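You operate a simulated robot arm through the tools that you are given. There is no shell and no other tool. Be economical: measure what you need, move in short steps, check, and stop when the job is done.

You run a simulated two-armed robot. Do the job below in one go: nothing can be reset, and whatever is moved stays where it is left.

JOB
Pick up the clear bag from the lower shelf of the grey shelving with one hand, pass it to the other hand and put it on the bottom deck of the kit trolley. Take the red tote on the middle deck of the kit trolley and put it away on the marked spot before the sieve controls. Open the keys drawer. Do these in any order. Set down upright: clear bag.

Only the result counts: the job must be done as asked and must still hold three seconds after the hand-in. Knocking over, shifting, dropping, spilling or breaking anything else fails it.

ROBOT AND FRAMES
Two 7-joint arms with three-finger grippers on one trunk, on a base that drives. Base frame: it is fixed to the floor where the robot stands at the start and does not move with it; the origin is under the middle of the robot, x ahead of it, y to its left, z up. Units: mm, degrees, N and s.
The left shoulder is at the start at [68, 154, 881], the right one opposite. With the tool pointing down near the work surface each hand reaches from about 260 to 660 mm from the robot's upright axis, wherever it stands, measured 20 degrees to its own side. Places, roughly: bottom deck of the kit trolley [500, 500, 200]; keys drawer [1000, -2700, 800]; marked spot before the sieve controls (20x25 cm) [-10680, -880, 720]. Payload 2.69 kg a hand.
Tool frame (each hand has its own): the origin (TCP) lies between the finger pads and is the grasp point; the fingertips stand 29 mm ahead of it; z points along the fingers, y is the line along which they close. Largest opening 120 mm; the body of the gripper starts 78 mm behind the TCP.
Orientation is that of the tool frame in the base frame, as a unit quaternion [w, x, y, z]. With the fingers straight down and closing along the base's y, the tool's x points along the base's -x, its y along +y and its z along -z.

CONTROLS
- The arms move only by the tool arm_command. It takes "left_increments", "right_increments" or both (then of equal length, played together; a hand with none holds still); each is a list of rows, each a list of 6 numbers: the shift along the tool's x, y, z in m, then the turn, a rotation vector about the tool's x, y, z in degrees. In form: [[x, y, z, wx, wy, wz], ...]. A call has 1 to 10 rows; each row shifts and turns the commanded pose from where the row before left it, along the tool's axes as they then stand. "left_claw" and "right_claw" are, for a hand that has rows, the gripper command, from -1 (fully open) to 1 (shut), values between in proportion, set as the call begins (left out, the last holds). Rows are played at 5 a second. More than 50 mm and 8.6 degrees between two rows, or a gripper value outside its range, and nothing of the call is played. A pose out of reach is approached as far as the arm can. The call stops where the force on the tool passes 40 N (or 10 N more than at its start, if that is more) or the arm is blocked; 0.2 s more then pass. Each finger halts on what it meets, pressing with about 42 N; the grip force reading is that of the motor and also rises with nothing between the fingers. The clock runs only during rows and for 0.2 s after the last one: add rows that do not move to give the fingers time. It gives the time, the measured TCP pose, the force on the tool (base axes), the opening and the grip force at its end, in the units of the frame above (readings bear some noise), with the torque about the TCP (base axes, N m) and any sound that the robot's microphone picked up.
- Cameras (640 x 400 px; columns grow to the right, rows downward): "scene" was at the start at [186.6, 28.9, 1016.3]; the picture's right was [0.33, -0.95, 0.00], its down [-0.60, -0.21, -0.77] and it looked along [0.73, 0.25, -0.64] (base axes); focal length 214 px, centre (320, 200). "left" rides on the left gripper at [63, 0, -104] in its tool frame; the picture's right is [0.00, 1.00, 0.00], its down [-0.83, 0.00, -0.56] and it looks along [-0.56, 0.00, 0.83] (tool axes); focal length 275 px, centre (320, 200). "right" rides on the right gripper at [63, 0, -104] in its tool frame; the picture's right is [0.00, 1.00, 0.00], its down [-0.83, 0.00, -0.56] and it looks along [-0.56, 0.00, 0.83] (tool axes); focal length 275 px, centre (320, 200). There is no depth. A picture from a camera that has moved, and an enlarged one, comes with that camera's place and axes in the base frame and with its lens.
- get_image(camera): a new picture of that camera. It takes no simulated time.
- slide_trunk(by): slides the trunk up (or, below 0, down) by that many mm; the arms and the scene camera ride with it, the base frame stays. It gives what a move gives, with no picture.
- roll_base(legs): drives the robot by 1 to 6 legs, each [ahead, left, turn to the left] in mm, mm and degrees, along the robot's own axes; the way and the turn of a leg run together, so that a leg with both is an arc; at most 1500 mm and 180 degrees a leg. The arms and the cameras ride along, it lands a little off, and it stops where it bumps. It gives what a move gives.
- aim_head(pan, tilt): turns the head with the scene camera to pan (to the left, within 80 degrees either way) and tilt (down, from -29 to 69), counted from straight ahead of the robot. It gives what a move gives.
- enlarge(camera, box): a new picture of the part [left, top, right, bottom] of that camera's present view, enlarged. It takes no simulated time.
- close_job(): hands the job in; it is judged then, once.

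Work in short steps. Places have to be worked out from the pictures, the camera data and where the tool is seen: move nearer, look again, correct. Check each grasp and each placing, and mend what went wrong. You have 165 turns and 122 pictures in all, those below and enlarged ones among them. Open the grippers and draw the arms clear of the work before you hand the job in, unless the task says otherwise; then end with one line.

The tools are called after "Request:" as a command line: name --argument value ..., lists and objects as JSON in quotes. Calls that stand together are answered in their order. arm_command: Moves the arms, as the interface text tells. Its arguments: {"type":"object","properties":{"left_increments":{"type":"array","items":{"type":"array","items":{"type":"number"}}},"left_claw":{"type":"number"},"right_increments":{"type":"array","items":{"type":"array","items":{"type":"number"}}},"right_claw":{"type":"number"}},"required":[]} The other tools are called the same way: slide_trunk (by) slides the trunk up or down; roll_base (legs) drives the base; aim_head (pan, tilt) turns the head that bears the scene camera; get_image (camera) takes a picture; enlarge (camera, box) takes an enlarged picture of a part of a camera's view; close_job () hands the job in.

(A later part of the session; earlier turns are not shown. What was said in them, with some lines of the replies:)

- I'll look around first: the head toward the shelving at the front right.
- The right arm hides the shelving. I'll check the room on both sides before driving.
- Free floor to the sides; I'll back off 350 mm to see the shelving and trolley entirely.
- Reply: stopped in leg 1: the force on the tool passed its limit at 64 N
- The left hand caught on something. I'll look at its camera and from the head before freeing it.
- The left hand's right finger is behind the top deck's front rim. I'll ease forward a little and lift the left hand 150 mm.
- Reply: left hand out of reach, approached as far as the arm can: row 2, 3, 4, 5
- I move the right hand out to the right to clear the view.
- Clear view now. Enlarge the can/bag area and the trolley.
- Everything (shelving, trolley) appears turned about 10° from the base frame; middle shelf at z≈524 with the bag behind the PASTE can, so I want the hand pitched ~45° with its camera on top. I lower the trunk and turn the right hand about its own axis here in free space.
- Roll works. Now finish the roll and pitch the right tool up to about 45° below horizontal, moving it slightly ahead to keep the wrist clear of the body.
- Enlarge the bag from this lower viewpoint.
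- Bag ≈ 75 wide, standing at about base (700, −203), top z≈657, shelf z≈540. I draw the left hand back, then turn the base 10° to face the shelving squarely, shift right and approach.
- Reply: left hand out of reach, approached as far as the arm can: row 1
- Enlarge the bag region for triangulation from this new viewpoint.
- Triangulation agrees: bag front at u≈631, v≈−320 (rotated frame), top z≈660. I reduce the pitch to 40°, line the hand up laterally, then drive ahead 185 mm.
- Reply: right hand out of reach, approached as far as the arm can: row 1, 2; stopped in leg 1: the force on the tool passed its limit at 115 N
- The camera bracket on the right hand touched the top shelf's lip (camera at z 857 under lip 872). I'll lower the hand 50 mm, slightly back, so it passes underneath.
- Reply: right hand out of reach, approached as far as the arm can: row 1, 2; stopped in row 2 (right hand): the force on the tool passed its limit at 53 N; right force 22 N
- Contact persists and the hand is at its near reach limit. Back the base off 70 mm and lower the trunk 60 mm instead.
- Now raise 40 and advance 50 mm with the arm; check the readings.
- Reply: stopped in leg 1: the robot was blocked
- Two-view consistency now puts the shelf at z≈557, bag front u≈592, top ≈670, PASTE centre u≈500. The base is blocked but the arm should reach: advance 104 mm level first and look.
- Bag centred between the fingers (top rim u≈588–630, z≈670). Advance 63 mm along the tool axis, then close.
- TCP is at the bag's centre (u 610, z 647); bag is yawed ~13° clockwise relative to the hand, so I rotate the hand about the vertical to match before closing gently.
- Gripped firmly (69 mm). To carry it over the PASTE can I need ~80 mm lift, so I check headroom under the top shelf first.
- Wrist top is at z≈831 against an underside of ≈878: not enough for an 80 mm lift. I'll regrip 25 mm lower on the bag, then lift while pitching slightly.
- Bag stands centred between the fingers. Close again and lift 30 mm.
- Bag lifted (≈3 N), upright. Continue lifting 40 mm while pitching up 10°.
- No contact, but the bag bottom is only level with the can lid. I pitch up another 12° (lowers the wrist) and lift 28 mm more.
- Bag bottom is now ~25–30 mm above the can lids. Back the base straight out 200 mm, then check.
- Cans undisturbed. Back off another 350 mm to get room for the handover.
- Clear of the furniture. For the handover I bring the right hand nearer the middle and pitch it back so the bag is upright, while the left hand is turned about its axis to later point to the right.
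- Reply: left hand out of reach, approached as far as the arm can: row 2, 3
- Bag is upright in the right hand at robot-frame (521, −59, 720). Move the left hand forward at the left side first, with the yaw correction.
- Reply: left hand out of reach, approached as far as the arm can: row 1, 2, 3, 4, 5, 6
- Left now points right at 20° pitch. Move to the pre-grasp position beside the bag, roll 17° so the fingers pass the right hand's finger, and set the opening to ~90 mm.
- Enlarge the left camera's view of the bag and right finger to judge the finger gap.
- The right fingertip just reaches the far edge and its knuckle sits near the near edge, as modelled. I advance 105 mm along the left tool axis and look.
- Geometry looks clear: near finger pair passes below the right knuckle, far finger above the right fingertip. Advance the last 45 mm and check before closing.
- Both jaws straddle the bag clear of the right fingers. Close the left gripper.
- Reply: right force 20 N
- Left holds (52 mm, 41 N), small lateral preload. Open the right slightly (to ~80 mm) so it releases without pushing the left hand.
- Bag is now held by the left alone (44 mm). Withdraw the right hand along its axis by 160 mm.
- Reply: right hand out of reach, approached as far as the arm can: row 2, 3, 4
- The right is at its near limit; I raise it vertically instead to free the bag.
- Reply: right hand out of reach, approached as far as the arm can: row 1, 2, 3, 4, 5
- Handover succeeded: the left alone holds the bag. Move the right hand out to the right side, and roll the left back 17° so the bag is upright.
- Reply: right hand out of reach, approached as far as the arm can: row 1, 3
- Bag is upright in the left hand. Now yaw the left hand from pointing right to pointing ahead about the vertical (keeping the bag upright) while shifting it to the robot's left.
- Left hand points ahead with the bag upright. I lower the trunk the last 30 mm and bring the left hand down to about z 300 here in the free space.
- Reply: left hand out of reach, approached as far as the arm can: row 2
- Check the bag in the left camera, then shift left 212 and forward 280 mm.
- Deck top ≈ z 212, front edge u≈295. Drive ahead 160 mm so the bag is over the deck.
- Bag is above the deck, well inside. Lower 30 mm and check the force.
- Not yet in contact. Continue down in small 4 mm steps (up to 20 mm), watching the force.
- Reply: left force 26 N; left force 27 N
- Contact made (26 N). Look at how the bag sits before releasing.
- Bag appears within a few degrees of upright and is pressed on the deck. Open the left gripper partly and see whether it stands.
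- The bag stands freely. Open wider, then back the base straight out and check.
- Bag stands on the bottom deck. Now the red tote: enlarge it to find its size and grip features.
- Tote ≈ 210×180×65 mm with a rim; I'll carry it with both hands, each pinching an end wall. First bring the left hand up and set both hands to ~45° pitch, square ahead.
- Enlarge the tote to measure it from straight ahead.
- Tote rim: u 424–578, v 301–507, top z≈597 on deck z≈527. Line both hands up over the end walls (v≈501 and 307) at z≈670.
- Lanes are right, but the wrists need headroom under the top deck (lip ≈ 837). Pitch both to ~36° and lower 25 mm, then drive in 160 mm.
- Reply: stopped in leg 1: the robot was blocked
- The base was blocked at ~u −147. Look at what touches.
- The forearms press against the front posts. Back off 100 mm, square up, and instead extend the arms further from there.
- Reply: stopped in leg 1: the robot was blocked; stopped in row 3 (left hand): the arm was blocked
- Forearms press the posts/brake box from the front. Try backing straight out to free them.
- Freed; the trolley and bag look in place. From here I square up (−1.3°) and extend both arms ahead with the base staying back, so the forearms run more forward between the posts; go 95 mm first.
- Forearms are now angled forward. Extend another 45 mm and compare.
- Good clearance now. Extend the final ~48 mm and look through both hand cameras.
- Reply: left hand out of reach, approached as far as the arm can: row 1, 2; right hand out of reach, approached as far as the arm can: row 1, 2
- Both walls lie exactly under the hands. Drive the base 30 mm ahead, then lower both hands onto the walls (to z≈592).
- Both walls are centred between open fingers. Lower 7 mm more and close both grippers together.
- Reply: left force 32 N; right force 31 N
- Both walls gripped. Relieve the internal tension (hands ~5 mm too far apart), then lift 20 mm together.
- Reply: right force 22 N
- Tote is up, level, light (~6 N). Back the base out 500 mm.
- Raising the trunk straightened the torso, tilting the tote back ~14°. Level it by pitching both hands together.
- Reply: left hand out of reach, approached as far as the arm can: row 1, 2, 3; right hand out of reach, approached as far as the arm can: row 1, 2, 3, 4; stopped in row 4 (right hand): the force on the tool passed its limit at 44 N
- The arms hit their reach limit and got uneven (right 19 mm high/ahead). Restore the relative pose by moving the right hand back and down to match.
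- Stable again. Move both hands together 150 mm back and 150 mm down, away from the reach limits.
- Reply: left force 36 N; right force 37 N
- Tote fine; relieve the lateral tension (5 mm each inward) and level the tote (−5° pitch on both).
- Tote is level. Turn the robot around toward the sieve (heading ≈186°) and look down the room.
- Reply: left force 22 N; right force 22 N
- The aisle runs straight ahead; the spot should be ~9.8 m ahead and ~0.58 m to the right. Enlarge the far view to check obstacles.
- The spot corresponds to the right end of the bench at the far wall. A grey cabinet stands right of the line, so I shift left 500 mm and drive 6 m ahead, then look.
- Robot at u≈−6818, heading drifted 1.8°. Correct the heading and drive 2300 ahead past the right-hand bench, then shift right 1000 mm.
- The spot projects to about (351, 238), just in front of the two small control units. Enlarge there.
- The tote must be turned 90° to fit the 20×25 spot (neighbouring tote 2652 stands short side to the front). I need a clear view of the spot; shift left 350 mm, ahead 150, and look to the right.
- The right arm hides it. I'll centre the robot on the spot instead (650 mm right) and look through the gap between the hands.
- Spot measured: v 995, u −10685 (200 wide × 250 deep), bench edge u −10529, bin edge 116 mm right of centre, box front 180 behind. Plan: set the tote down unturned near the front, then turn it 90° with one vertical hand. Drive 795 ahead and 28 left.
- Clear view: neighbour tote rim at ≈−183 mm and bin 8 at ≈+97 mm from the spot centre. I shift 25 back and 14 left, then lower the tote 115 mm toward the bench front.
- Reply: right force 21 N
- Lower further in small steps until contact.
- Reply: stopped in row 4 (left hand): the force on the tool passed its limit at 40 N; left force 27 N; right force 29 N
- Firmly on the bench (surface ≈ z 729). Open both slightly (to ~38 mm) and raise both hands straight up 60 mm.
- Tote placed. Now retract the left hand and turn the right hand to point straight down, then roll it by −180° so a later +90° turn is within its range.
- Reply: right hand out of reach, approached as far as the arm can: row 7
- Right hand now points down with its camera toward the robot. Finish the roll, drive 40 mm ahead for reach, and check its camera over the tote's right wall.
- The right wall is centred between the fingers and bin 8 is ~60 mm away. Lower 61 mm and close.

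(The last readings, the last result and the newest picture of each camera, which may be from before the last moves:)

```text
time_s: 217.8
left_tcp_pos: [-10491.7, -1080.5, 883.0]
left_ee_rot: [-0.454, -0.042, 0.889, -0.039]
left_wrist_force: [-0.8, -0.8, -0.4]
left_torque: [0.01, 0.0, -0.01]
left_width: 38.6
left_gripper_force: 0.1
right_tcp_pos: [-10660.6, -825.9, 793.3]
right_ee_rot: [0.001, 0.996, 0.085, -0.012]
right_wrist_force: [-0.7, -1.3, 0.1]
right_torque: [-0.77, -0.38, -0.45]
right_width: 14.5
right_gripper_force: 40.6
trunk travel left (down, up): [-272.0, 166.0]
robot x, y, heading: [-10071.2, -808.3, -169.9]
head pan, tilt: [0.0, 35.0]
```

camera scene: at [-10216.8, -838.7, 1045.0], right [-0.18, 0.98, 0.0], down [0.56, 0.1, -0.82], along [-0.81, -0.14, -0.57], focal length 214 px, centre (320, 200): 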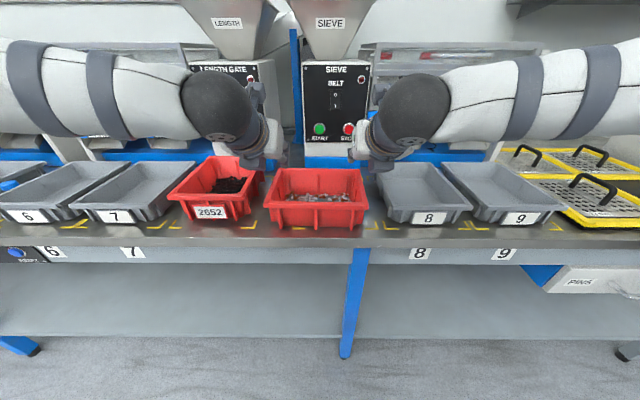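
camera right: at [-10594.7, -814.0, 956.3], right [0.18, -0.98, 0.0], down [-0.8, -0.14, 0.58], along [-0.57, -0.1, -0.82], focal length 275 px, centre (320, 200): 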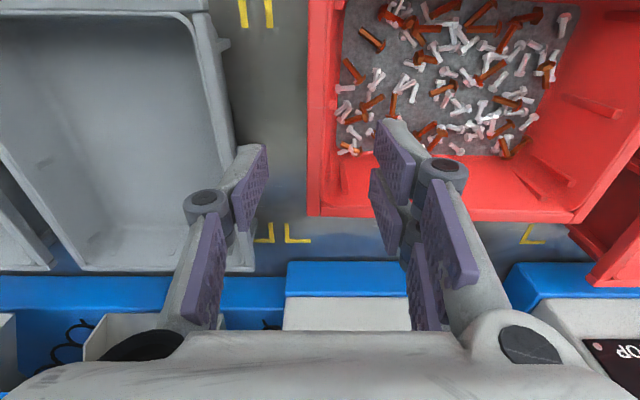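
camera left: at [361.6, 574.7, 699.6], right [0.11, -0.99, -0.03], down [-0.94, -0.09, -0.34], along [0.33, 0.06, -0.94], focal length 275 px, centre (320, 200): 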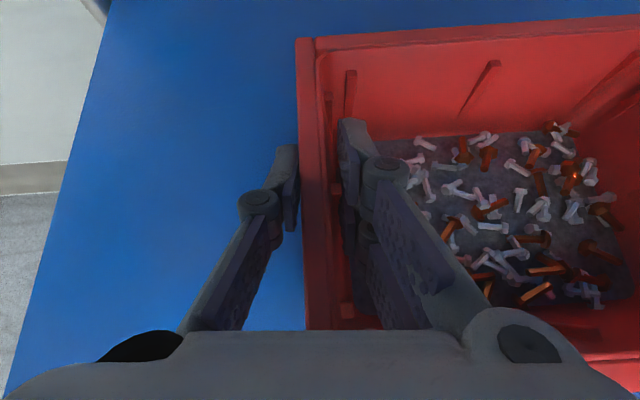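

Gripped. Rotate the tote clockwise about its own centre, sliding on the bench: first 45°.

Request:
arm_command --right_increments '[[0.0128, -0.0011, 0, 0, 0, 7.5], [0.0128, -0.0011, 0, 0, 0, 7.5], [0.0128, -0.0011, 0, 0, 0, 7.5], [0.0128, -0.0011, 0, 0, 0, 7.5], [0.0128, -0.0011, 0, 0, 0, 7.5], [0.0128, -0.0011, 0, 0, 0, 7.5], [0, 0, 0, 0, 0, 0]]'

Request:
get_image --camera "scene"

```text
time_s: 219.4
left_tcp_pos: [-10488.6, -1079.5, 882.6]
left_ee_rot: [-0.455, -0.042, 0.889, -0.039]
left_wrist_force: [1.0, 0.2, -0.2]
left_torque: [0.01, -0.03, 0.01]
left_width: 38.5
left_gripper_force: 0.1
right_tcp_pos: [-10586.6, -830.9, 793.4]
right_ee_rot: [0.006, 0.953, -0.303, -0.013]
right_wrist_force: [-7.6, 1.4, 32.1]
right_torque: [-0.31, 0.97, 0.5]
right_width: 14.1
right_gripper_force: 40.1
trunk travel left (down, up): [-272.0, 166.0]
robot x, y, heading: [-10074.0, -814.9, -169.8]
head pan, tilt: [0.0, 35.0]
```

```text
18 pictures are left
camera scene: at [-10254.9, -845.4, 1045.3], right [-0.18, 0.98, 0.0], down [0.56, 0.1, -0.82], along [-0.81, -0.14, -0.57], focal length 214 px, centre (320, 200)
```

scene: 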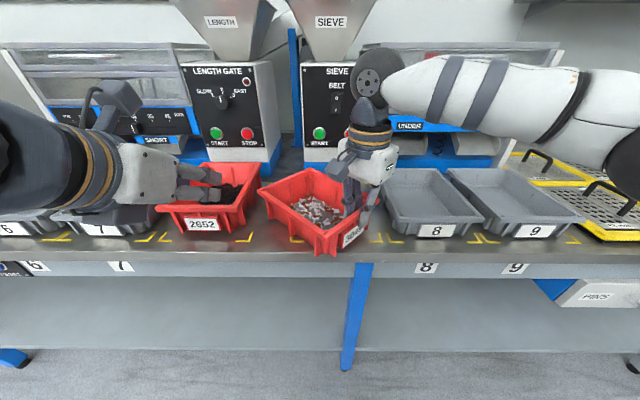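

Half-way, clear of neighbours (~16 mm), with some downward pressure (32 N): raise 2 mm and do the remaining 45°.

Request:
arm_command --right_increments '[[0, 0, -0.002, 0, 0, 0], [0.0128, -0.0011, 0, 0, 0, 7.5], [0.0128, -0.0011, 0, 0, 0, 7.5], [0.0128, -0.0011, 0, 0, 0, 7.5], [0.0128, -0.0011, 0, 0, 0, 7.5], [0.0128, -0.0011, 0, 0, 0, 7.5], [0.0128, -0.0011, 0, 0, 0, 7.5], [0, 0, 0, 0, 0, 0]]'

Request:
get_image --camera "scene"

```text
time_s: 221.2
left_tcp_pos: [-10489.1, -1078.8, 883.2]
left_ee_rot: [-0.455, -0.041, 0.889, -0.039]
left_wrist_force: [0.5, -0.1, 0.0]
left_torque: [-0.01, -0.03, 0.0]
left_width: 38.4
left_gripper_force: 0.1
right_tcp_pos: [-10536.7, -886.3, 793.2]
right_ee_rot: [0.01, 0.764, -0.645, -0.009]
right_wrist_force: [-4.2, 5.8, 25.5]
right_torque: [0.89, 0.94, 0.44]
right_width: 14.0
right_gripper_force: 40.4
trunk travel left (down, up): [-272.0, 166.0]
robot x, y, heading: [-10071.4, -814.9, -169.8]
head pan, tilt: [0.0, 35.0]
```

```text
17 pictures are left
camera scene: at [-10255.1, -845.1, 1045.2], right [-0.18, 0.98, 0.0], down [0.56, 0.1, -0.82], along [-0.81, -0.14, -0.57], focal length 214 px, centre (320, 200)
```

scene: 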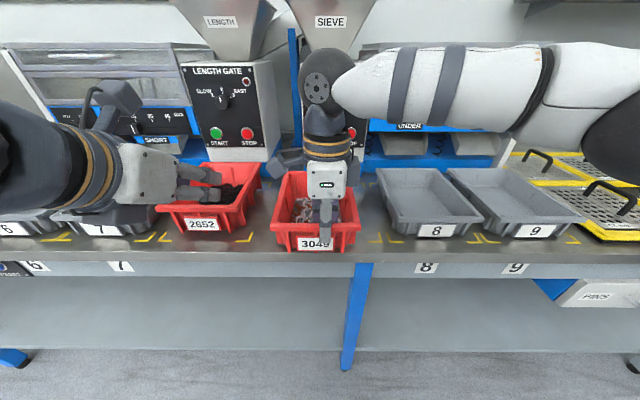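

Tote turned, label to the front. Now slide it 57 mm ahead and 44 mm right into the spot (raised 2 mm to ease the pressure).

Request:
arm_command --right_increments '[[0, 0, -0.002, 0, 0, 0], [-0.011, 0.0143, 0, 0, 0, 0], [-0.011, 0.0143, 0, 0, 0, 0], [-0.011, 0.0143, 0, 0, 0, 0], [-0.011, 0.0143, 0, 0, 0, 0], [0, 0, 0, 0, 0, 0]]'

Request:
enlarge --camera "scene" --box '[230, 140, 430, 260]'

```text
time_s: 222.6
left_tcp_pos: [-10489.2, -1080.7, 883.2]
left_ee_rot: [-0.455, -0.042, 0.889, -0.039]
left_wrist_force: [-0.1, -0.4, 0.0]
left_torque: [-0.01, -0.02, 0.03]
left_width: 38.2
left_gripper_force: 0.1
right_tcp_pos: [-10601.9, -853.3, 794.9]
right_ee_rot: [0.009, 0.765, -0.644, -0.008]
right_wrist_force: [2.3, -1.3, 0.5]
right_torque: [-0.54, 0.55, 0.37]
right_width: 13.6
right_gripper_force: 40.5
trunk travel left (down, up): [-272.0, 166.0]
robot x, y, heading: [-10073.1, -818.3, -170.0]
head pan, tilt: [0.0, 35.0]
```

```text
3.20 times, centred on (330, 200) of scene
camera zoom: at [-10256.0, -845.7, 1045.0], right [-0.18, 0.98, 0.0], down [0.56, 0.1, -0.82], along [-0.81, -0.14, -0.57], focal length 686 px, centre (288, 200)
```

zoom: 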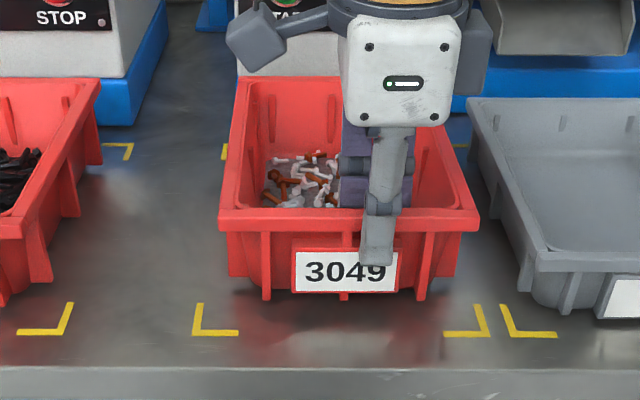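

The tote is inside the marks, ~10 mm too far back. Pull back 8 mm, release, and lift the hand away.

Request:
arm_command --right_increments '[[0.001, -0.008, 0, 0, 0, 0], [0, 0, 0.002, 0, 0, 0], [0, 0, 0, 0, 0, 0]]'

Request:
arm_command --right_increments '[[0, 0, 0, 0, 0, 0], [0, 0, 0, 0, 0, 0], [0, 0, -0.03, 0, 0, 0], [0, 0, -0.04, 0, 0, 0], [0, 0, -0.04, 0, 0, 0]]' --right_claw 0.3

Request:
roll_base --legs '[[-300, 0, 0]]'

Request:
enlarge --camera "scene" --box '[210, 100, 430, 240]'

```text
time_s: 223.4
left_tcp_pos: [-10489.5, -1080.0, 882.5]
left_ee_rot: [-0.455, -0.042, 0.889, -0.039]
left_wrist_force: [1.0, 0.5, 0.4]
left_torque: [0.01, -0.02, 0.02]
left_width: 38.6
left_gripper_force: 0.1
right_tcp_pos: [-10594.0, -853.2, 793.9]
right_ee_rot: [0.01, 0.765, -0.644, -0.008]
right_wrist_force: [-1.6, 1.8, 1.7]
right_torque: [-0.16, 0.9, -0.31]
right_width: 14.0
right_gripper_force: 40.3
trunk travel left (down, up): [-272.0, 166.0]
robot x, y, heading: [-10067.4, -815.0, -170.0]
head pan, tilt: [0.0, 35.0]
```

```text
time_s: 224.6
left_tcp_pos: [-10489.7, -1079.9, 883.5]
left_ee_rot: [-0.453, -0.043, 0.889, -0.039]
left_wrist_force: [-0.1, -1.2, 0.1]
left_torque: [0.0, 0.03, -0.04]
left_width: 38.2
left_gripper_force: 0.1
right_tcp_pos: [-10593.7, -854.3, 905.7]
right_ee_rot: [0.009, 0.765, -0.644, -0.008]
right_wrist_force: [0.3, -0.6, 1.0]
right_torque: [0.02, -0.06, 0.0]
right_width: 42.2
right_gripper_force: 0.0
trunk travel left (down, up): [-272.0, 166.0]
robot x, y, heading: [-10070.1, -812.9, -169.9]
head pan, tilt: [0.0, 35.0]
```

```text
time_s: 226.6
left_tcp_pos: [-10195.8, -1025.5, 883.1]
left_ee_rot: [-0.454, -0.041, 0.889, -0.038]
left_wrist_force: [0.6, 0.0, 0.7]
left_torque: [0.01, 0.0, 0.0]
left_width: 38.2
left_gripper_force: 0.0
right_tcp_pos: [-10299.4, -799.8, 904.5]
right_ee_rot: [0.009, 0.764, -0.645, -0.008]
right_wrist_force: [0.4, -0.2, 0.0]
right_torque: [-0.03, 0.01, -0.02]
right_width: 41.9
right_gripper_force: 0.0
trunk travel left (down, up): [-272.0, 166.0]
robot x, y, heading: [-9778.3, -759.4, -170.2]
head pan, tilt: [0.0, 35.0]
```

```text
2.86 times, centred on (320, 170) of scene
camera zoom: at [-9961.8, -793.2, 1045.0], right [-0.17, 0.98, 0.0], down [0.56, 0.1, -0.82], along [-0.81, -0.14, -0.57], focal length 613 px, centre (320, 286)
```

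zoom: 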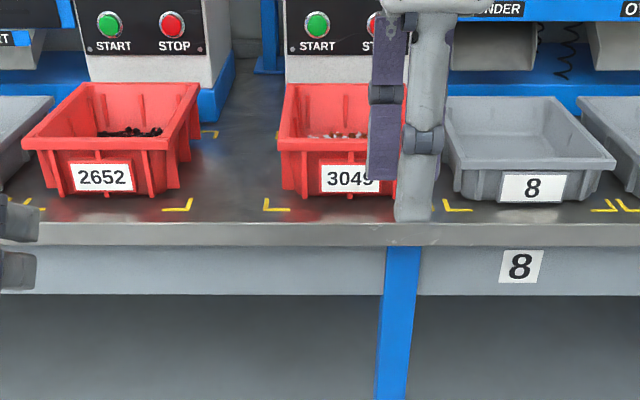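

Tote is correctly put away, hands clear. Now to the keys drawer: shift back to the aisle, turn around and drive back in stages.

Request:
roll_base --legs '[[0, 1100, 0], [0, 0, 90], [0, 0, 90], [1500, 0, 0], [1500, 0, 0]]'

```text
time_s: 257.2
left_tcp_pos: [-6188.0, -1089.2, 882.5]
left_ee_rot: [-0.036, 0.889, 0.035, 0.454]
left_wrist_force: [-0.4, 0.4, -0.4]
left_torque: [-0.02, 0.0, -0.01]
left_width: 38.3
left_gripper_force: 0.0
right_tcp_pos: [-6087.6, -1316.9, 904.8]
right_ee_rot: [0.008, 0.65, 0.76, 0.01]
right_wrist_force: [0.2, 0.8, 0.6]
right_torque: [-0.02, -0.03, 0.02]
right_width: 41.8
right_gripper_force: 0.1
trunk travel left (down, up): [-272.0, 166.0]
robot x, y, heading: [-6611.0, -1348.2, 9.2]
head pan, tilt: [0.0, 35.0]
```

Position u −6745, v −180. Correct the heading and continue 5.9 m.

Request:
roll_base --legs '[[0, 0, 0.8], [1500, 0, 0], [1500, 0, 0], [1500, 0, 0], [1350, 0, 0]]'

Request:
aim_head --pan -60 --tilt 12

Request:
get_image --camera "scene"

```text
time_s: 285.2
left_tcp_pos: [-431.5, -237.0, 882.6]
left_ee_rot: [-0.029, 0.89, 0.023, 0.455]
left_wrist_force: [0.4, -0.6, -0.5]
left_torque: [-0.02, -0.01, 0.0]
left_width: 38.3
left_gripper_force: 0.2
right_tcp_pos: [-338.0, -466.5, 904.6]
right_ee_rot: [0.008, 0.66, 0.751, 0.01]
right_wrist_force: [0.0, -1.4, 0.3]
right_torque: [0.02, -0.01, -0.01]
right_width: 41.8
right_gripper_force: 0.1
trunk travel left (down, up): [-272.0, 166.0]
robot x, y, heading: [-862.5, -482.5, 7.5]
head pan, tilt: [0.0, 35.0]
```

```text
time_s: 286.5
left_tcp_pos: [-431.3, -236.1, 882.8]
left_ee_rot: [-0.029, 0.89, 0.023, 0.455]
left_wrist_force: [-0.5, 0.1, -0.2]
left_torque: [0.0, -0.04, -0.04]
left_width: 38.5
left_gripper_force: 0.0
right_tcp_pos: [-337.0, -466.9, 903.8]
right_ee_rot: [0.008, 0.66, 0.751, 0.009]
right_wrist_force: [0.4, -0.4, 0.5]
right_torque: [-0.02, 0.0, 0.0]
right_width: 42.1
right_gripper_force: 0.1
trunk travel left (down, up): [-272.0, 166.0]
robot x, y, heading: [-862.3, -484.4, 7.7]
head pan, tilt: [-60.0, 12.0]
```

```text
14 pictures are left
camera scene: at [-703.6, -543.8, 1081.8], right [-0.79, -0.61, 0.0], down [-0.13, 0.16, -0.98], along [0.6, -0.77, -0.21], focal length 214 px, centre (320, 200)
```

scene: 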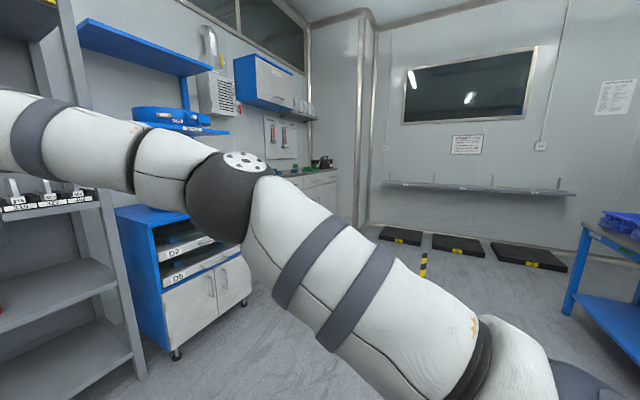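

Correct heading and shift right 2500 mm to face the keys drawer unit.

Request:
roll_base --legs '[[0, 0, 2.3], [0, -1250, 0], [0, -1250, 0]]'

Request:
aim_head --pan 0 --tilt 10

Request:
get_image --camera "scene"

```text
time_s: 306.1
left_tcp_pos: [-15.9, -2678.4, 883.2]
left_ee_rot: [-0.043, 0.888, 0.049, 0.454]
left_wrist_force: [0.8, 0.3, 0.2]
left_torque: [-0.01, 0.01, 0.0]
left_width: 38.6
left_gripper_force: 0.0
right_tcp_pos: [90.8, -2903.7, 905.4]
right_ee_rot: [0.007, 0.638, 0.77, 0.008]
right_wrist_force: [0.0, 0.0, 0.7]
right_torque: [-0.01, -0.01, -0.01]
right_width: 42.1
right_gripper_force: 0.0
trunk travel left (down, up): [-272.0, 166.0]
robot x, y, heading: [-427.8, -2951.2, 10.9]
head pan, tilt: [-60.0, 12.0]
```

```text
time_s: 307.4
left_tcp_pos: [-16.2, -2679.0, 883.4]
left_ee_rot: [-0.042, 0.889, 0.049, 0.454]
left_wrist_force: [0.2, 0.0, -0.2]
left_torque: [-0.01, -0.01, 0.02]
left_width: 38.2
left_gripper_force: 0.1
right_tcp_pos: [91.7, -2902.9, 903.9]
right_ee_rot: [0.008, 0.638, 0.77, 0.009]
right_wrist_force: [0.3, 0.5, -1.0]
right_torque: [0.01, 0.02, -0.01]
right_width: 42.1
right_gripper_force: 0.0
trunk travel left (down, up): [-272.0, 166.0]
robot x, y, heading: [-429.9, -2950.0, 11.3]
head pan, tilt: [0.0, 10.0]
```

```text
13 pictures are left
camera scene: at [-239.6, -2913.2, 1085.1], right [0.19, -0.98, 0.0], down [-0.17, -0.03, -0.98], along [0.97, 0.19, -0.17], focal length 214 px, centre (320, 200)
```

scene: 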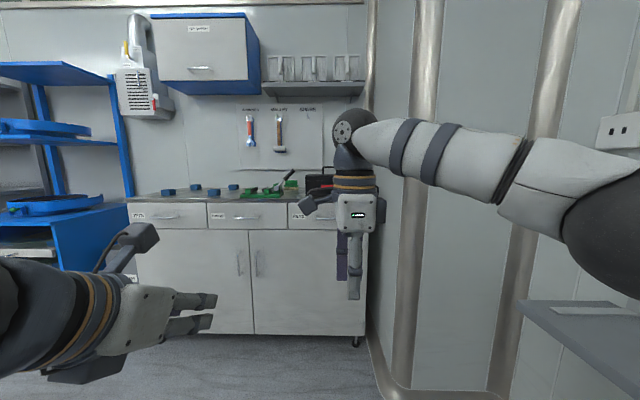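

Three drawers are visible; read the labels.

Request:
enlarge --camera "scene" --box '[120, 170, 380, 280]'

```text
2.46 times, centred on (250, 225) of scene
camera zoom: at [-239.6, -2913.2, 1085.1], right [0.19, -0.98, 0.0], down [-0.17, -0.03, -0.98], along [0.97, 0.19, -0.17], focal length 528 px, centre (492, 138)
```

zoom: 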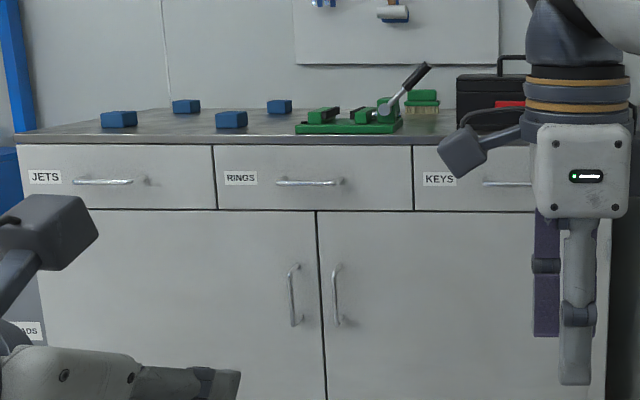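

KEYS is the right drawer with a horizontal bar handle. Turn the right hand to point ahead with its jaws closing vertically (−90° about tool x), moving it ahead and down a bit; also square the base.

Request:
roll_base --legs '[[0, 0, -1.2]]'

Request:
arm_command --right_increments '[[0, 0.012, 0.012, -8.2, 0, 0], [0, 0.0102, 0.0136, -8.2, 0, 0], [0, 0.0081, 0.0149, -8.2, 0, 0], [0, 0.0059, 0.0159, -8.2, 0, 0], [0, 0.0036, 0.0166, -8.2, 0, 0], [0, 0.0012, 0.0169, -8.2, 0, 0], [0, -0.0012, 0.0169, -8.2, 0, 0], [0, -0.0036, 0.0166, -8.2, 0, 0], [0, -0.006, 0.0159, -8.2, 0, 0], [0, -0.0082, 0.0149, -8.2, 0, 0]]' --right_claw -0.2

Request:
arm_command --right_increments '[[0, 0, 0, -7.5, 0, 0], [0, 0, 0, 0, 0, 0]]'

Request:
get_image --camera "scene"

```text
time_s: 308.2
left_tcp_pos: [-10.4, -2687.7, 882.8]
left_ee_rot: [-0.037, 0.889, 0.039, 0.455]
left_wrist_force: [-0.5, 0.1, -0.3]
left_torque: [-0.04, -0.02, 0.01]
left_width: 38.3
left_gripper_force: 0.1
right_tcp_pos: [92.2, -2913.2, 904.7]
right_ee_rot: [0.008, 0.646, 0.763, 0.009]
right_wrist_force: [0.1, -0.2, -0.4]
right_torque: [0.01, 0.01, -0.01]
right_width: 42.2
right_gripper_force: 0.2
trunk travel left (down, up): [-272.0, 166.0]
robot x, y, heading: [-431.4, -2951.9, 9.9]
head pan, tilt: [0.0, 10.0]
```

```text
time_s: 310.4
left_tcp_pos: [-9.6, -2687.3, 883.7]
left_ee_rot: [-0.037, 0.889, 0.04, 0.454]
left_wrist_force: [-0.2, 0.3, -0.2]
left_torque: [0.01, 0.01, 0.0]
left_width: 38.5
left_gripper_force: 0.1
right_tcp_pos: [213.0, -2894.9, 787.9]
right_ee_rot: [0.429, 0.483, 0.569, 0.509]
right_wrist_force: [-0.5, 0.0, 0.0]
right_torque: [0.01, 0.04, 0.01]
right_width: 72.0
right_gripper_force: 0.1
trunk travel left (down, up): [-272.0, 166.0]
robot x, y, heading: [-427.4, -2948.4, 9.9]
head pan, tilt: [0.0, 10.0]
```

```text
time_s: 311.0
left_tcp_pos: [-8.7, -2686.9, 882.8]
left_ee_rot: [-0.037, 0.889, 0.04, 0.454]
left_wrist_force: [-1.1, -0.2, -0.3]
left_torque: [0.01, 0.02, 0.01]
left_width: 38.4
left_gripper_force: 0.0
right_tcp_pos: [213.0, -2895.3, 788.4]
right_ee_rot: [0.461, 0.452, 0.535, 0.544]
right_wrist_force: [-0.2, 0.1, 0.9]
right_torque: [0.0, 0.01, -0.01]
right_width: 72.2
right_gripper_force: 0.1
trunk travel left (down, up): [-272.0, 166.0]
robot x, y, heading: [-430.6, -2952.5, 9.7]
head pan, tilt: [0.0, 10.0]
```

```text
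11 pictures are left
camera scene: at [-238.9, -2917.0, 1085.1], right [0.17, -0.99, 0.0], down [-0.17, -0.03, -0.98], along [0.97, 0.17, -0.17], focal length 214 px, centre (320, 200)
```

scene: 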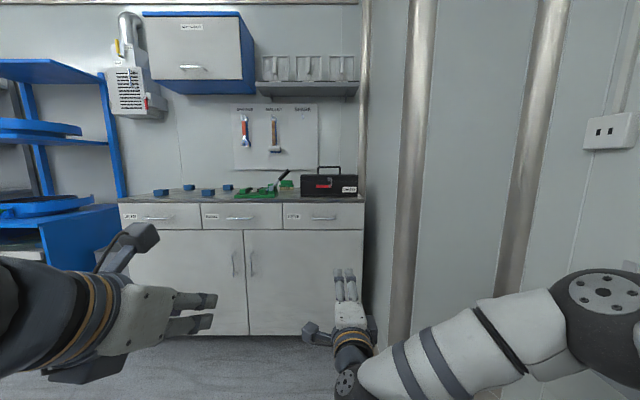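

Handle at roughly 1285 mm ahead, 14 mm right of the robot axis, z≈794. Shift the hand 41 mm left and drive 450 ahead, then look with the right camera.

Request:
arm_command --right_increments '[[0.021, 0.003, 0, 0, 0, 0], [0.02, 0.003, 0, 0, 0, 0]]'

Request:
roll_base --legs '[[450, 0, 0]]'

Request:
get_image --camera "right"

Request:
get_image --camera "scene"

```text
time_s: 311.6
left_tcp_pos: [-10.9, -2686.5, 882.5]
left_ee_rot: [-0.038, 0.889, 0.04, 0.454]
left_wrist_force: [-0.6, 0.0, 0.1]
left_torque: [0.04, 0.0, -0.02]
left_width: 38.8
left_gripper_force: 0.0
right_tcp_pos: [206.0, -2853.1, 794.0]
right_ee_rot: [0.46, 0.454, 0.535, 0.544]
right_wrist_force: [-0.6, 1.2, -0.5]
right_torque: [-0.01, 0.03, 0.0]
right_width: 72.0
right_gripper_force: 0.0
trunk travel left (down, up): [-272.0, 166.0]
robot x, y, heading: [-429.5, -2953.0, 9.9]
head pan, tilt: [0.0, 10.0]
```

```text
time_s: 314.3
left_tcp_pos: [420.7, -2613.0, 882.5]
left_ee_rot: [-0.038, 0.889, 0.039, 0.455]
left_wrist_force: [-0.5, 0.4, 0.3]
left_torque: [-0.03, -0.03, -0.02]
left_width: 38.7
left_gripper_force: 0.1
right_tcp_pos: [636.5, -2780.3, 793.0]
right_ee_rot: [0.461, 0.454, 0.535, 0.543]
right_wrist_force: [-0.5, 1.6, 1.0]
right_torque: [-0.01, -0.01, 0.02]
right_width: 72.1
right_gripper_force: 0.0
trunk travel left (down, up): [-272.0, 166.0]
robot x, y, heading: [0.8, -2874.2, 9.8]
head pan, tilt: [0.0, 10.0]
```

```text
10 pictures are left
camera right: at [524.0, -2735.4, 792.3], right [-0.02, 0.0, 1.0], down [-0.41, -0.91, 0.0], along [0.91, -0.41, 0.02], focal length 275 px, centre (320, 200)
```

right: 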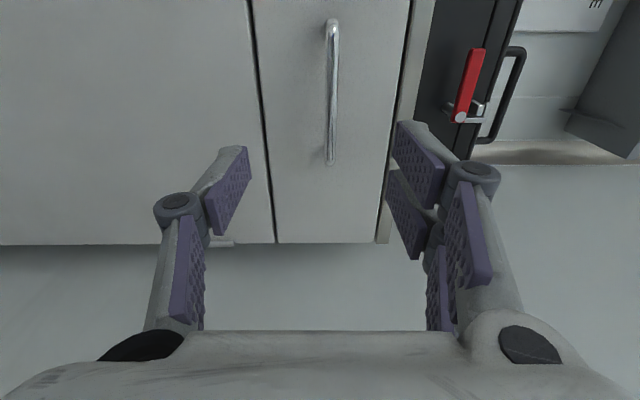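

```text
9 pictures are left
camera scene: at [192.3, -2843.3, 1085.0], right [0.17, -0.99, 0.0], down [-0.17, -0.03, -0.98], along [0.97, 0.17, -0.17], focal length 214 px, centre (320, 200)
```

scene: 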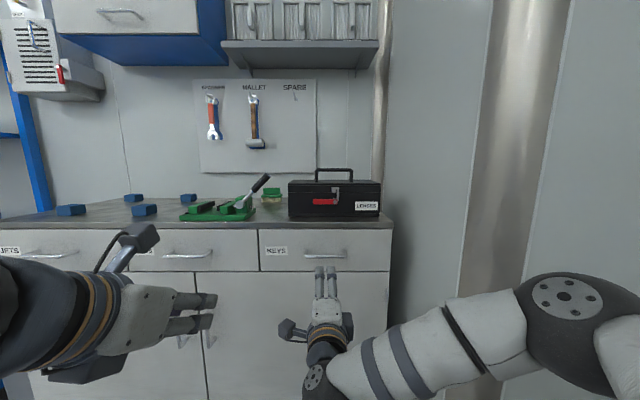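

Two views give the handle at z≈800, ~844 mm ahead (TCP at 642), well aligned. Raise 8 mm, shift 8 mm right and drive 185 ahead.

Request:
arm_command --right_increments '[[-0.008, 0.008, 0, 0, 0, 0], [0, 0, 0, 0, 0, 0]]'

Request:
roll_base --legs '[[183, 0, 0]]'

Request:
get_image --camera "right"

```text
time_s: 314.9
left_tcp_pos: [420.5, -2613.6, 882.8]
left_ee_rot: [-0.037, 0.889, 0.039, 0.454]
left_wrist_force: [-0.7, -0.2, -0.1]
left_torque: [-0.03, -0.02, -0.02]
left_width: 38.4
left_gripper_force: 0.1
right_tcp_pos: [637.2, -2788.6, 801.7]
right_ee_rot: [0.461, 0.453, 0.536, 0.543]
right_wrist_force: [0.3, -0.7, 0.1]
right_torque: [0.0, -0.02, 0.0]
right_width: 72.0
right_gripper_force: 0.0
trunk travel left (down, up): [-272.0, 166.0]
robot x, y, heading: [0.5, -2876.5, 9.9]
head pan, tilt: [0.0, 10.0]
```

```text
time_s: 316.4
left_tcp_pos: [587.8, -2585.0, 884.7]
left_ee_rot: [-0.038, 0.888, 0.04, 0.456]
left_wrist_force: [0.6, 0.6, 0.0]
left_torque: [0.01, -0.01, 0.01]
left_width: 38.3
left_gripper_force: 0.0
right_tcp_pos: [802.8, -2758.9, 806.9]
right_ee_rot: [0.462, 0.452, 0.532, 0.547]
right_wrist_force: [-18.6, -8.4, 10.5]
right_torque: [-0.13, -0.22, 0.36]
right_width: 11.9
right_gripper_force: 37.5
trunk travel left (down, up): [-272.0, 166.0]
robot x, y, heading: [170.4, -2848.9, 9.8]
head pan, tilt: [0.0, 10.0]
stopped in leg 1: the force on the tool passed its limit at 74 N (the readings are from after the stop); the commanded pose is now the measured one
```

```text
8 pictures are left
camera right: at [689.9, -2712.9, 804.3], right [-0.03, 0.0, 1.0], down [-0.41, -0.91, -0.01], along [0.91, -0.41, 0.02], focal length 275 px, centre (320, 200)
```

right: 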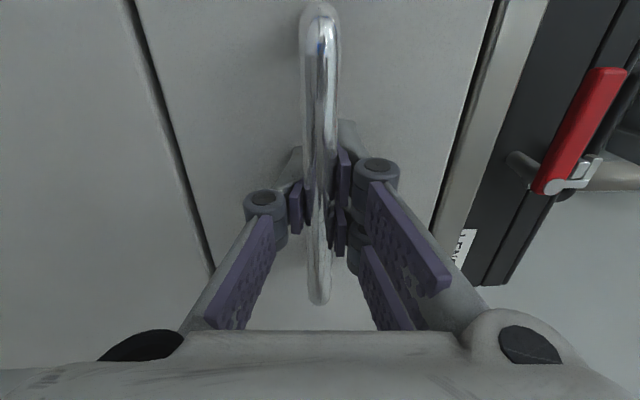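

The fingers touched the drawer face and have the bar between them (12 mm). Close fully, and test-pull 40 mm with the arm.

Request:
arm_command --right_increments '[[0, 0, -0.004, 0, 0, 0], [0, 0, 0, 0, 0, 0], [0, 0, -0.012, 0, 0, 0], [0, 0, -0.012, 0, 0, 0], [0, 0, -0.012, 0, 0, 0]]' --right_claw 1

Request:
get_image --camera "right"

```text
time_s: 317.6
left_tcp_pos: [586.6, -2584.6, 883.4]
left_ee_rot: [-0.038, 0.889, 0.04, 0.456]
left_wrist_force: [0.6, 0.6, -0.4]
left_torque: [0.0, -0.02, 0.0]
left_width: 38.3
left_gripper_force: 0.0
right_tcp_pos: [764.7, -2764.2, 807.3]
right_ee_rot: [0.464, 0.451, 0.53, 0.549]
right_wrist_force: [-1.5, 2.2, 36.4]
right_torque: [-0.27, 0.44, -1.03]
right_width: 11.7
right_gripper_force: 37.2
trunk travel left (down, up): [-272.0, 166.0]
robot x, y, heading: [170.7, -2846.4, 9.6]
head pan, tilt: [0.0, 10.0]
```

```text
7 pictures are left
camera right: at [651.3, -2719.5, 803.9], right [-0.03, 0.0, 1.0], down [-0.41, -0.91, -0.02], along [0.91, -0.41, 0.03], focal length 275 px, centre (320, 200)
```

right: 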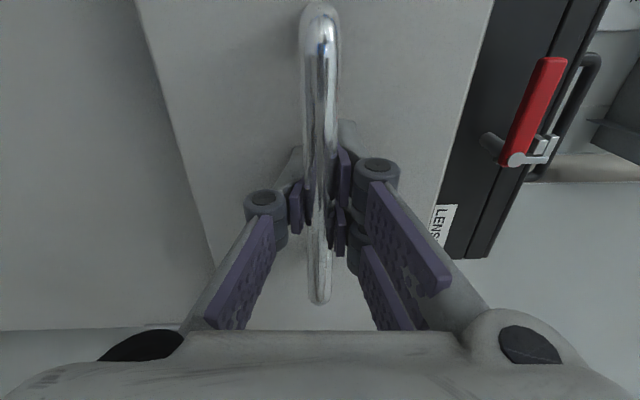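

The drawer follows. Relieve the vertical load (raise 5 mm) and pull by backing the base 250 mm.

Request:
arm_command --right_increments '[[0, 0.004, 0, 0, 0, 0], [0, 0.002, 0, 0, 0, 0]]'

Request:
roll_base --legs '[[-250, 0, 0]]'

Request:
get_image --camera "scene"

```text
time_s: 318.2
left_tcp_pos: [588.8, -2583.4, 883.8]
left_ee_rot: [-0.038, 0.889, 0.041, 0.454]
left_wrist_force: [0.0, -0.2, 0.1]
left_torque: [0.02, 0.01, 0.02]
left_width: 38.2
left_gripper_force: 0.0
right_tcp_pos: [765.2, -2764.6, 806.8]
right_ee_rot: [0.46, 0.453, 0.535, 0.544]
right_wrist_force: [-1.6, 1.4, 9.3]
right_torque: [0.12, 0.04, -0.76]
right_width: 11.1
right_gripper_force: 37.4
trunk travel left (down, up): [-272.0, 166.0]
robot x, y, heading: [172.0, -2848.6, 9.8]
head pan, tilt: [0.0, 10.0]
```

```text
time_s: 320.0
left_tcp_pos: [345.8, -2625.8, 881.9]
left_ee_rot: [-0.037, 0.89, 0.04, 0.453]
left_wrist_force: [-0.3, -0.4, -0.9]
left_torque: [0.05, 0.0, 0.02]
left_width: 38.5
left_gripper_force: 0.1
right_tcp_pos: [521.9, -2806.9, 806.7]
right_ee_rot: [0.46, 0.452, 0.535, 0.545]
right_wrist_force: [-1.1, 5.8, -19.1]
right_torque: [0.03, -0.38, 0.46]
right_width: 11.4
right_gripper_force: 36.7
trunk travel left (down, up): [-272.0, 166.0]
robot x, y, heading: [-72.2, -2888.7, 10.0]
head pan, tilt: [0.0, 10.0]
```

```text
6 pictures are left
camera scene: at [117.2, -2855.6, 1084.7], right [0.17, -0.99, 0.0], down [-0.17, -0.03, -0.98], along [0.97, 0.17, -0.17], focal length 214 px, centre (320, 200)
```

scene: 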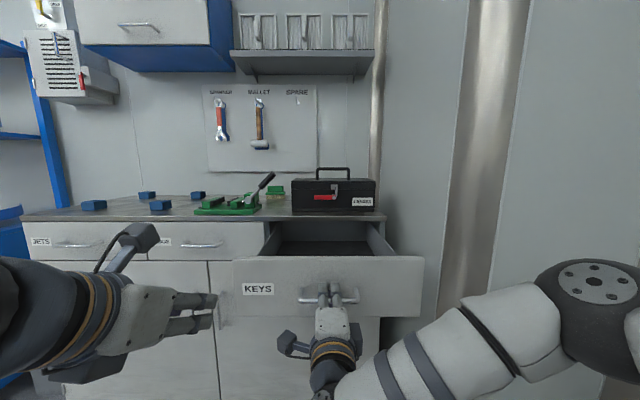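

Drawer is open ~285 mm. Pull a little further (up to 80 mm) to be safe.

Request:
roll_base --legs '[[-80, 0, 0]]'

```text
time_s: 321.1
left_tcp_pos: [265.2, -2640.2, 882.5]
left_ee_rot: [-0.038, 0.889, 0.04, 0.454]
left_wrist_force: [0.3, 0.1, -0.6]
left_torque: [0.0, -0.01, 0.0]
left_width: 38.3
left_gripper_force: 0.1
right_tcp_pos: [441.3, -2820.7, 806.9]
right_ee_rot: [0.461, 0.452, 0.535, 0.544]
right_wrist_force: [-2.6, 4.6, -9.9]
right_torque: [0.06, -0.28, 0.41]
right_width: 11.2
right_gripper_force: 36.9
trunk travel left (down, up): [-272.0, 166.0]
robot x, y, heading: [-155.6, -2901.5, 9.7]
head pan, tilt: [0.0, 10.0]
```

Now ~365 mm out. Open the right gripper and back off.

Request:
arm_command --right_increments '[[0, 0, 0, 0, 0, 0], [0, 0, 0, 0, 0, 0], [0, 0, 0, 0, 0, 0]]' --right_claw -0.6

Request:
roll_base --legs '[[-350, 0, 0]]'

Request:
get_image --camera "scene"

```text
time_s: 321.9
left_tcp_pos: [265.6, -2638.8, 883.9]
left_ee_rot: [-0.036, 0.889, 0.039, 0.455]
left_wrist_force: [0.5, 0.1, 0.4]
left_torque: [0.0, 0.02, 0.01]
left_width: 38.3
left_gripper_force: 0.0
right_tcp_pos: [441.0, -2820.4, 807.6]
right_ee_rot: [0.461, 0.452, 0.535, 0.545]
right_wrist_force: [0.1, -0.6, -0.6]
right_torque: [0.0, 0.02, -0.02]
right_width: 96.2
right_gripper_force: 0.1
trunk travel left (down, up): [-272.0, 166.0]
robot x, y, heading: [-152.9, -2905.0, 9.9]
head pan, tilt: [0.0, 10.0]
```

```text
time_s: 324.1
left_tcp_pos: [-77.1, -2701.1, 883.2]
left_ee_rot: [-0.036, 0.889, 0.037, 0.455]
left_wrist_force: [-0.1, 0.2, -0.4]
left_torque: [-0.01, 0.0, -0.02]
left_width: 38.4
left_gripper_force: 0.2
right_tcp_pos: [97.4, -2881.6, 807.0]
right_ee_rot: [0.462, 0.454, 0.533, 0.544]
right_wrist_force: [-0.6, -0.7, 0.0]
right_torque: [0.0, -0.01, 0.01]
right_width: 96.2
right_gripper_force: 0.0
trunk travel left (down, up): [-272.0, 166.0]
robot x, y, heading: [-498.9, -2959.8, 9.4]
head pan, tilt: [0.0, 10.0]
```

```text
5 pictures are left
camera scene: at [-306.5, -2929.1, 1085.1], right [0.16, -0.99, 0.0], down [-0.17, -0.03, -0.98], along [0.97, 0.16, -0.17], focal length 214 px, centre (320, 200)
```

scene: 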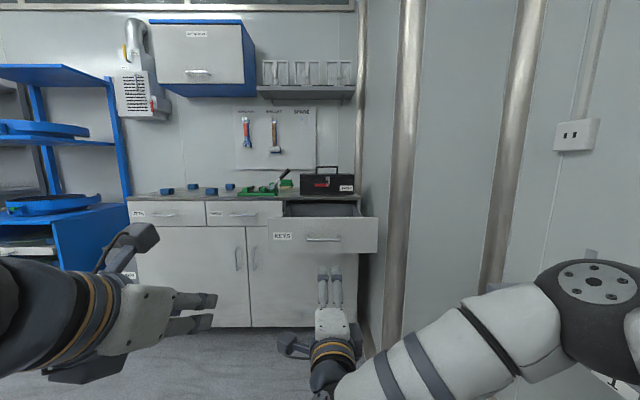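

The KEYS drawer stays open, the tote and bag were both seen resting in place. Open both grippers fully and hand in.

Request:
arm_command --left_increments '[[0, 0, 0, 0, 0, 0], [0, 0, 0, 0, 0, 0], [0, 0, 0, 0, 0, 0]]' --right_increments '[[0, 0, 0, 0, 0, 0], [0, 0, 0, 0, 0, 0], [0, 0, 0, 0, 0, 0]]' --left_claw -1 --right_claw -1

Request:
close_job

```text
time_s: 324.9
left_tcp_pos: [-75.9, -2701.9, 883.2]
left_ee_rot: [-0.036, 0.889, 0.037, 0.455]
left_wrist_force: [0.1, 0.0, 0.1]
left_torque: [0.02, 0.03, 0.0]
left_width: 120.1
left_gripper_force: 0.1
right_tcp_pos: [98.7, -2883.3, 806.5]
right_ee_rot: [0.461, 0.454, 0.534, 0.544]
right_wrist_force: [-0.4, -0.2, -0.4]
right_torque: [0.01, 0.01, -0.01]
right_width: 120.3
right_gripper_force: 0.0
trunk travel left (down, up): [-272.0, 166.0]
robot x, y, heading: [-498.7, -2963.4, 9.6]
head pan, tilt: [0.0, 10.0]
```

```text
The job is handed in.
```

I handed the job in: the clear bag went from right hand to left and stands upright on the trolley's bottom deck, red tote 3049 is inside the marks before the sieve controls, and the keys drawer is open about 365 mm. The arms bumped the top shelf's lip and the trolley's front several times on the way; later pictures showed nothing visibly moved, but I didn't measure it.
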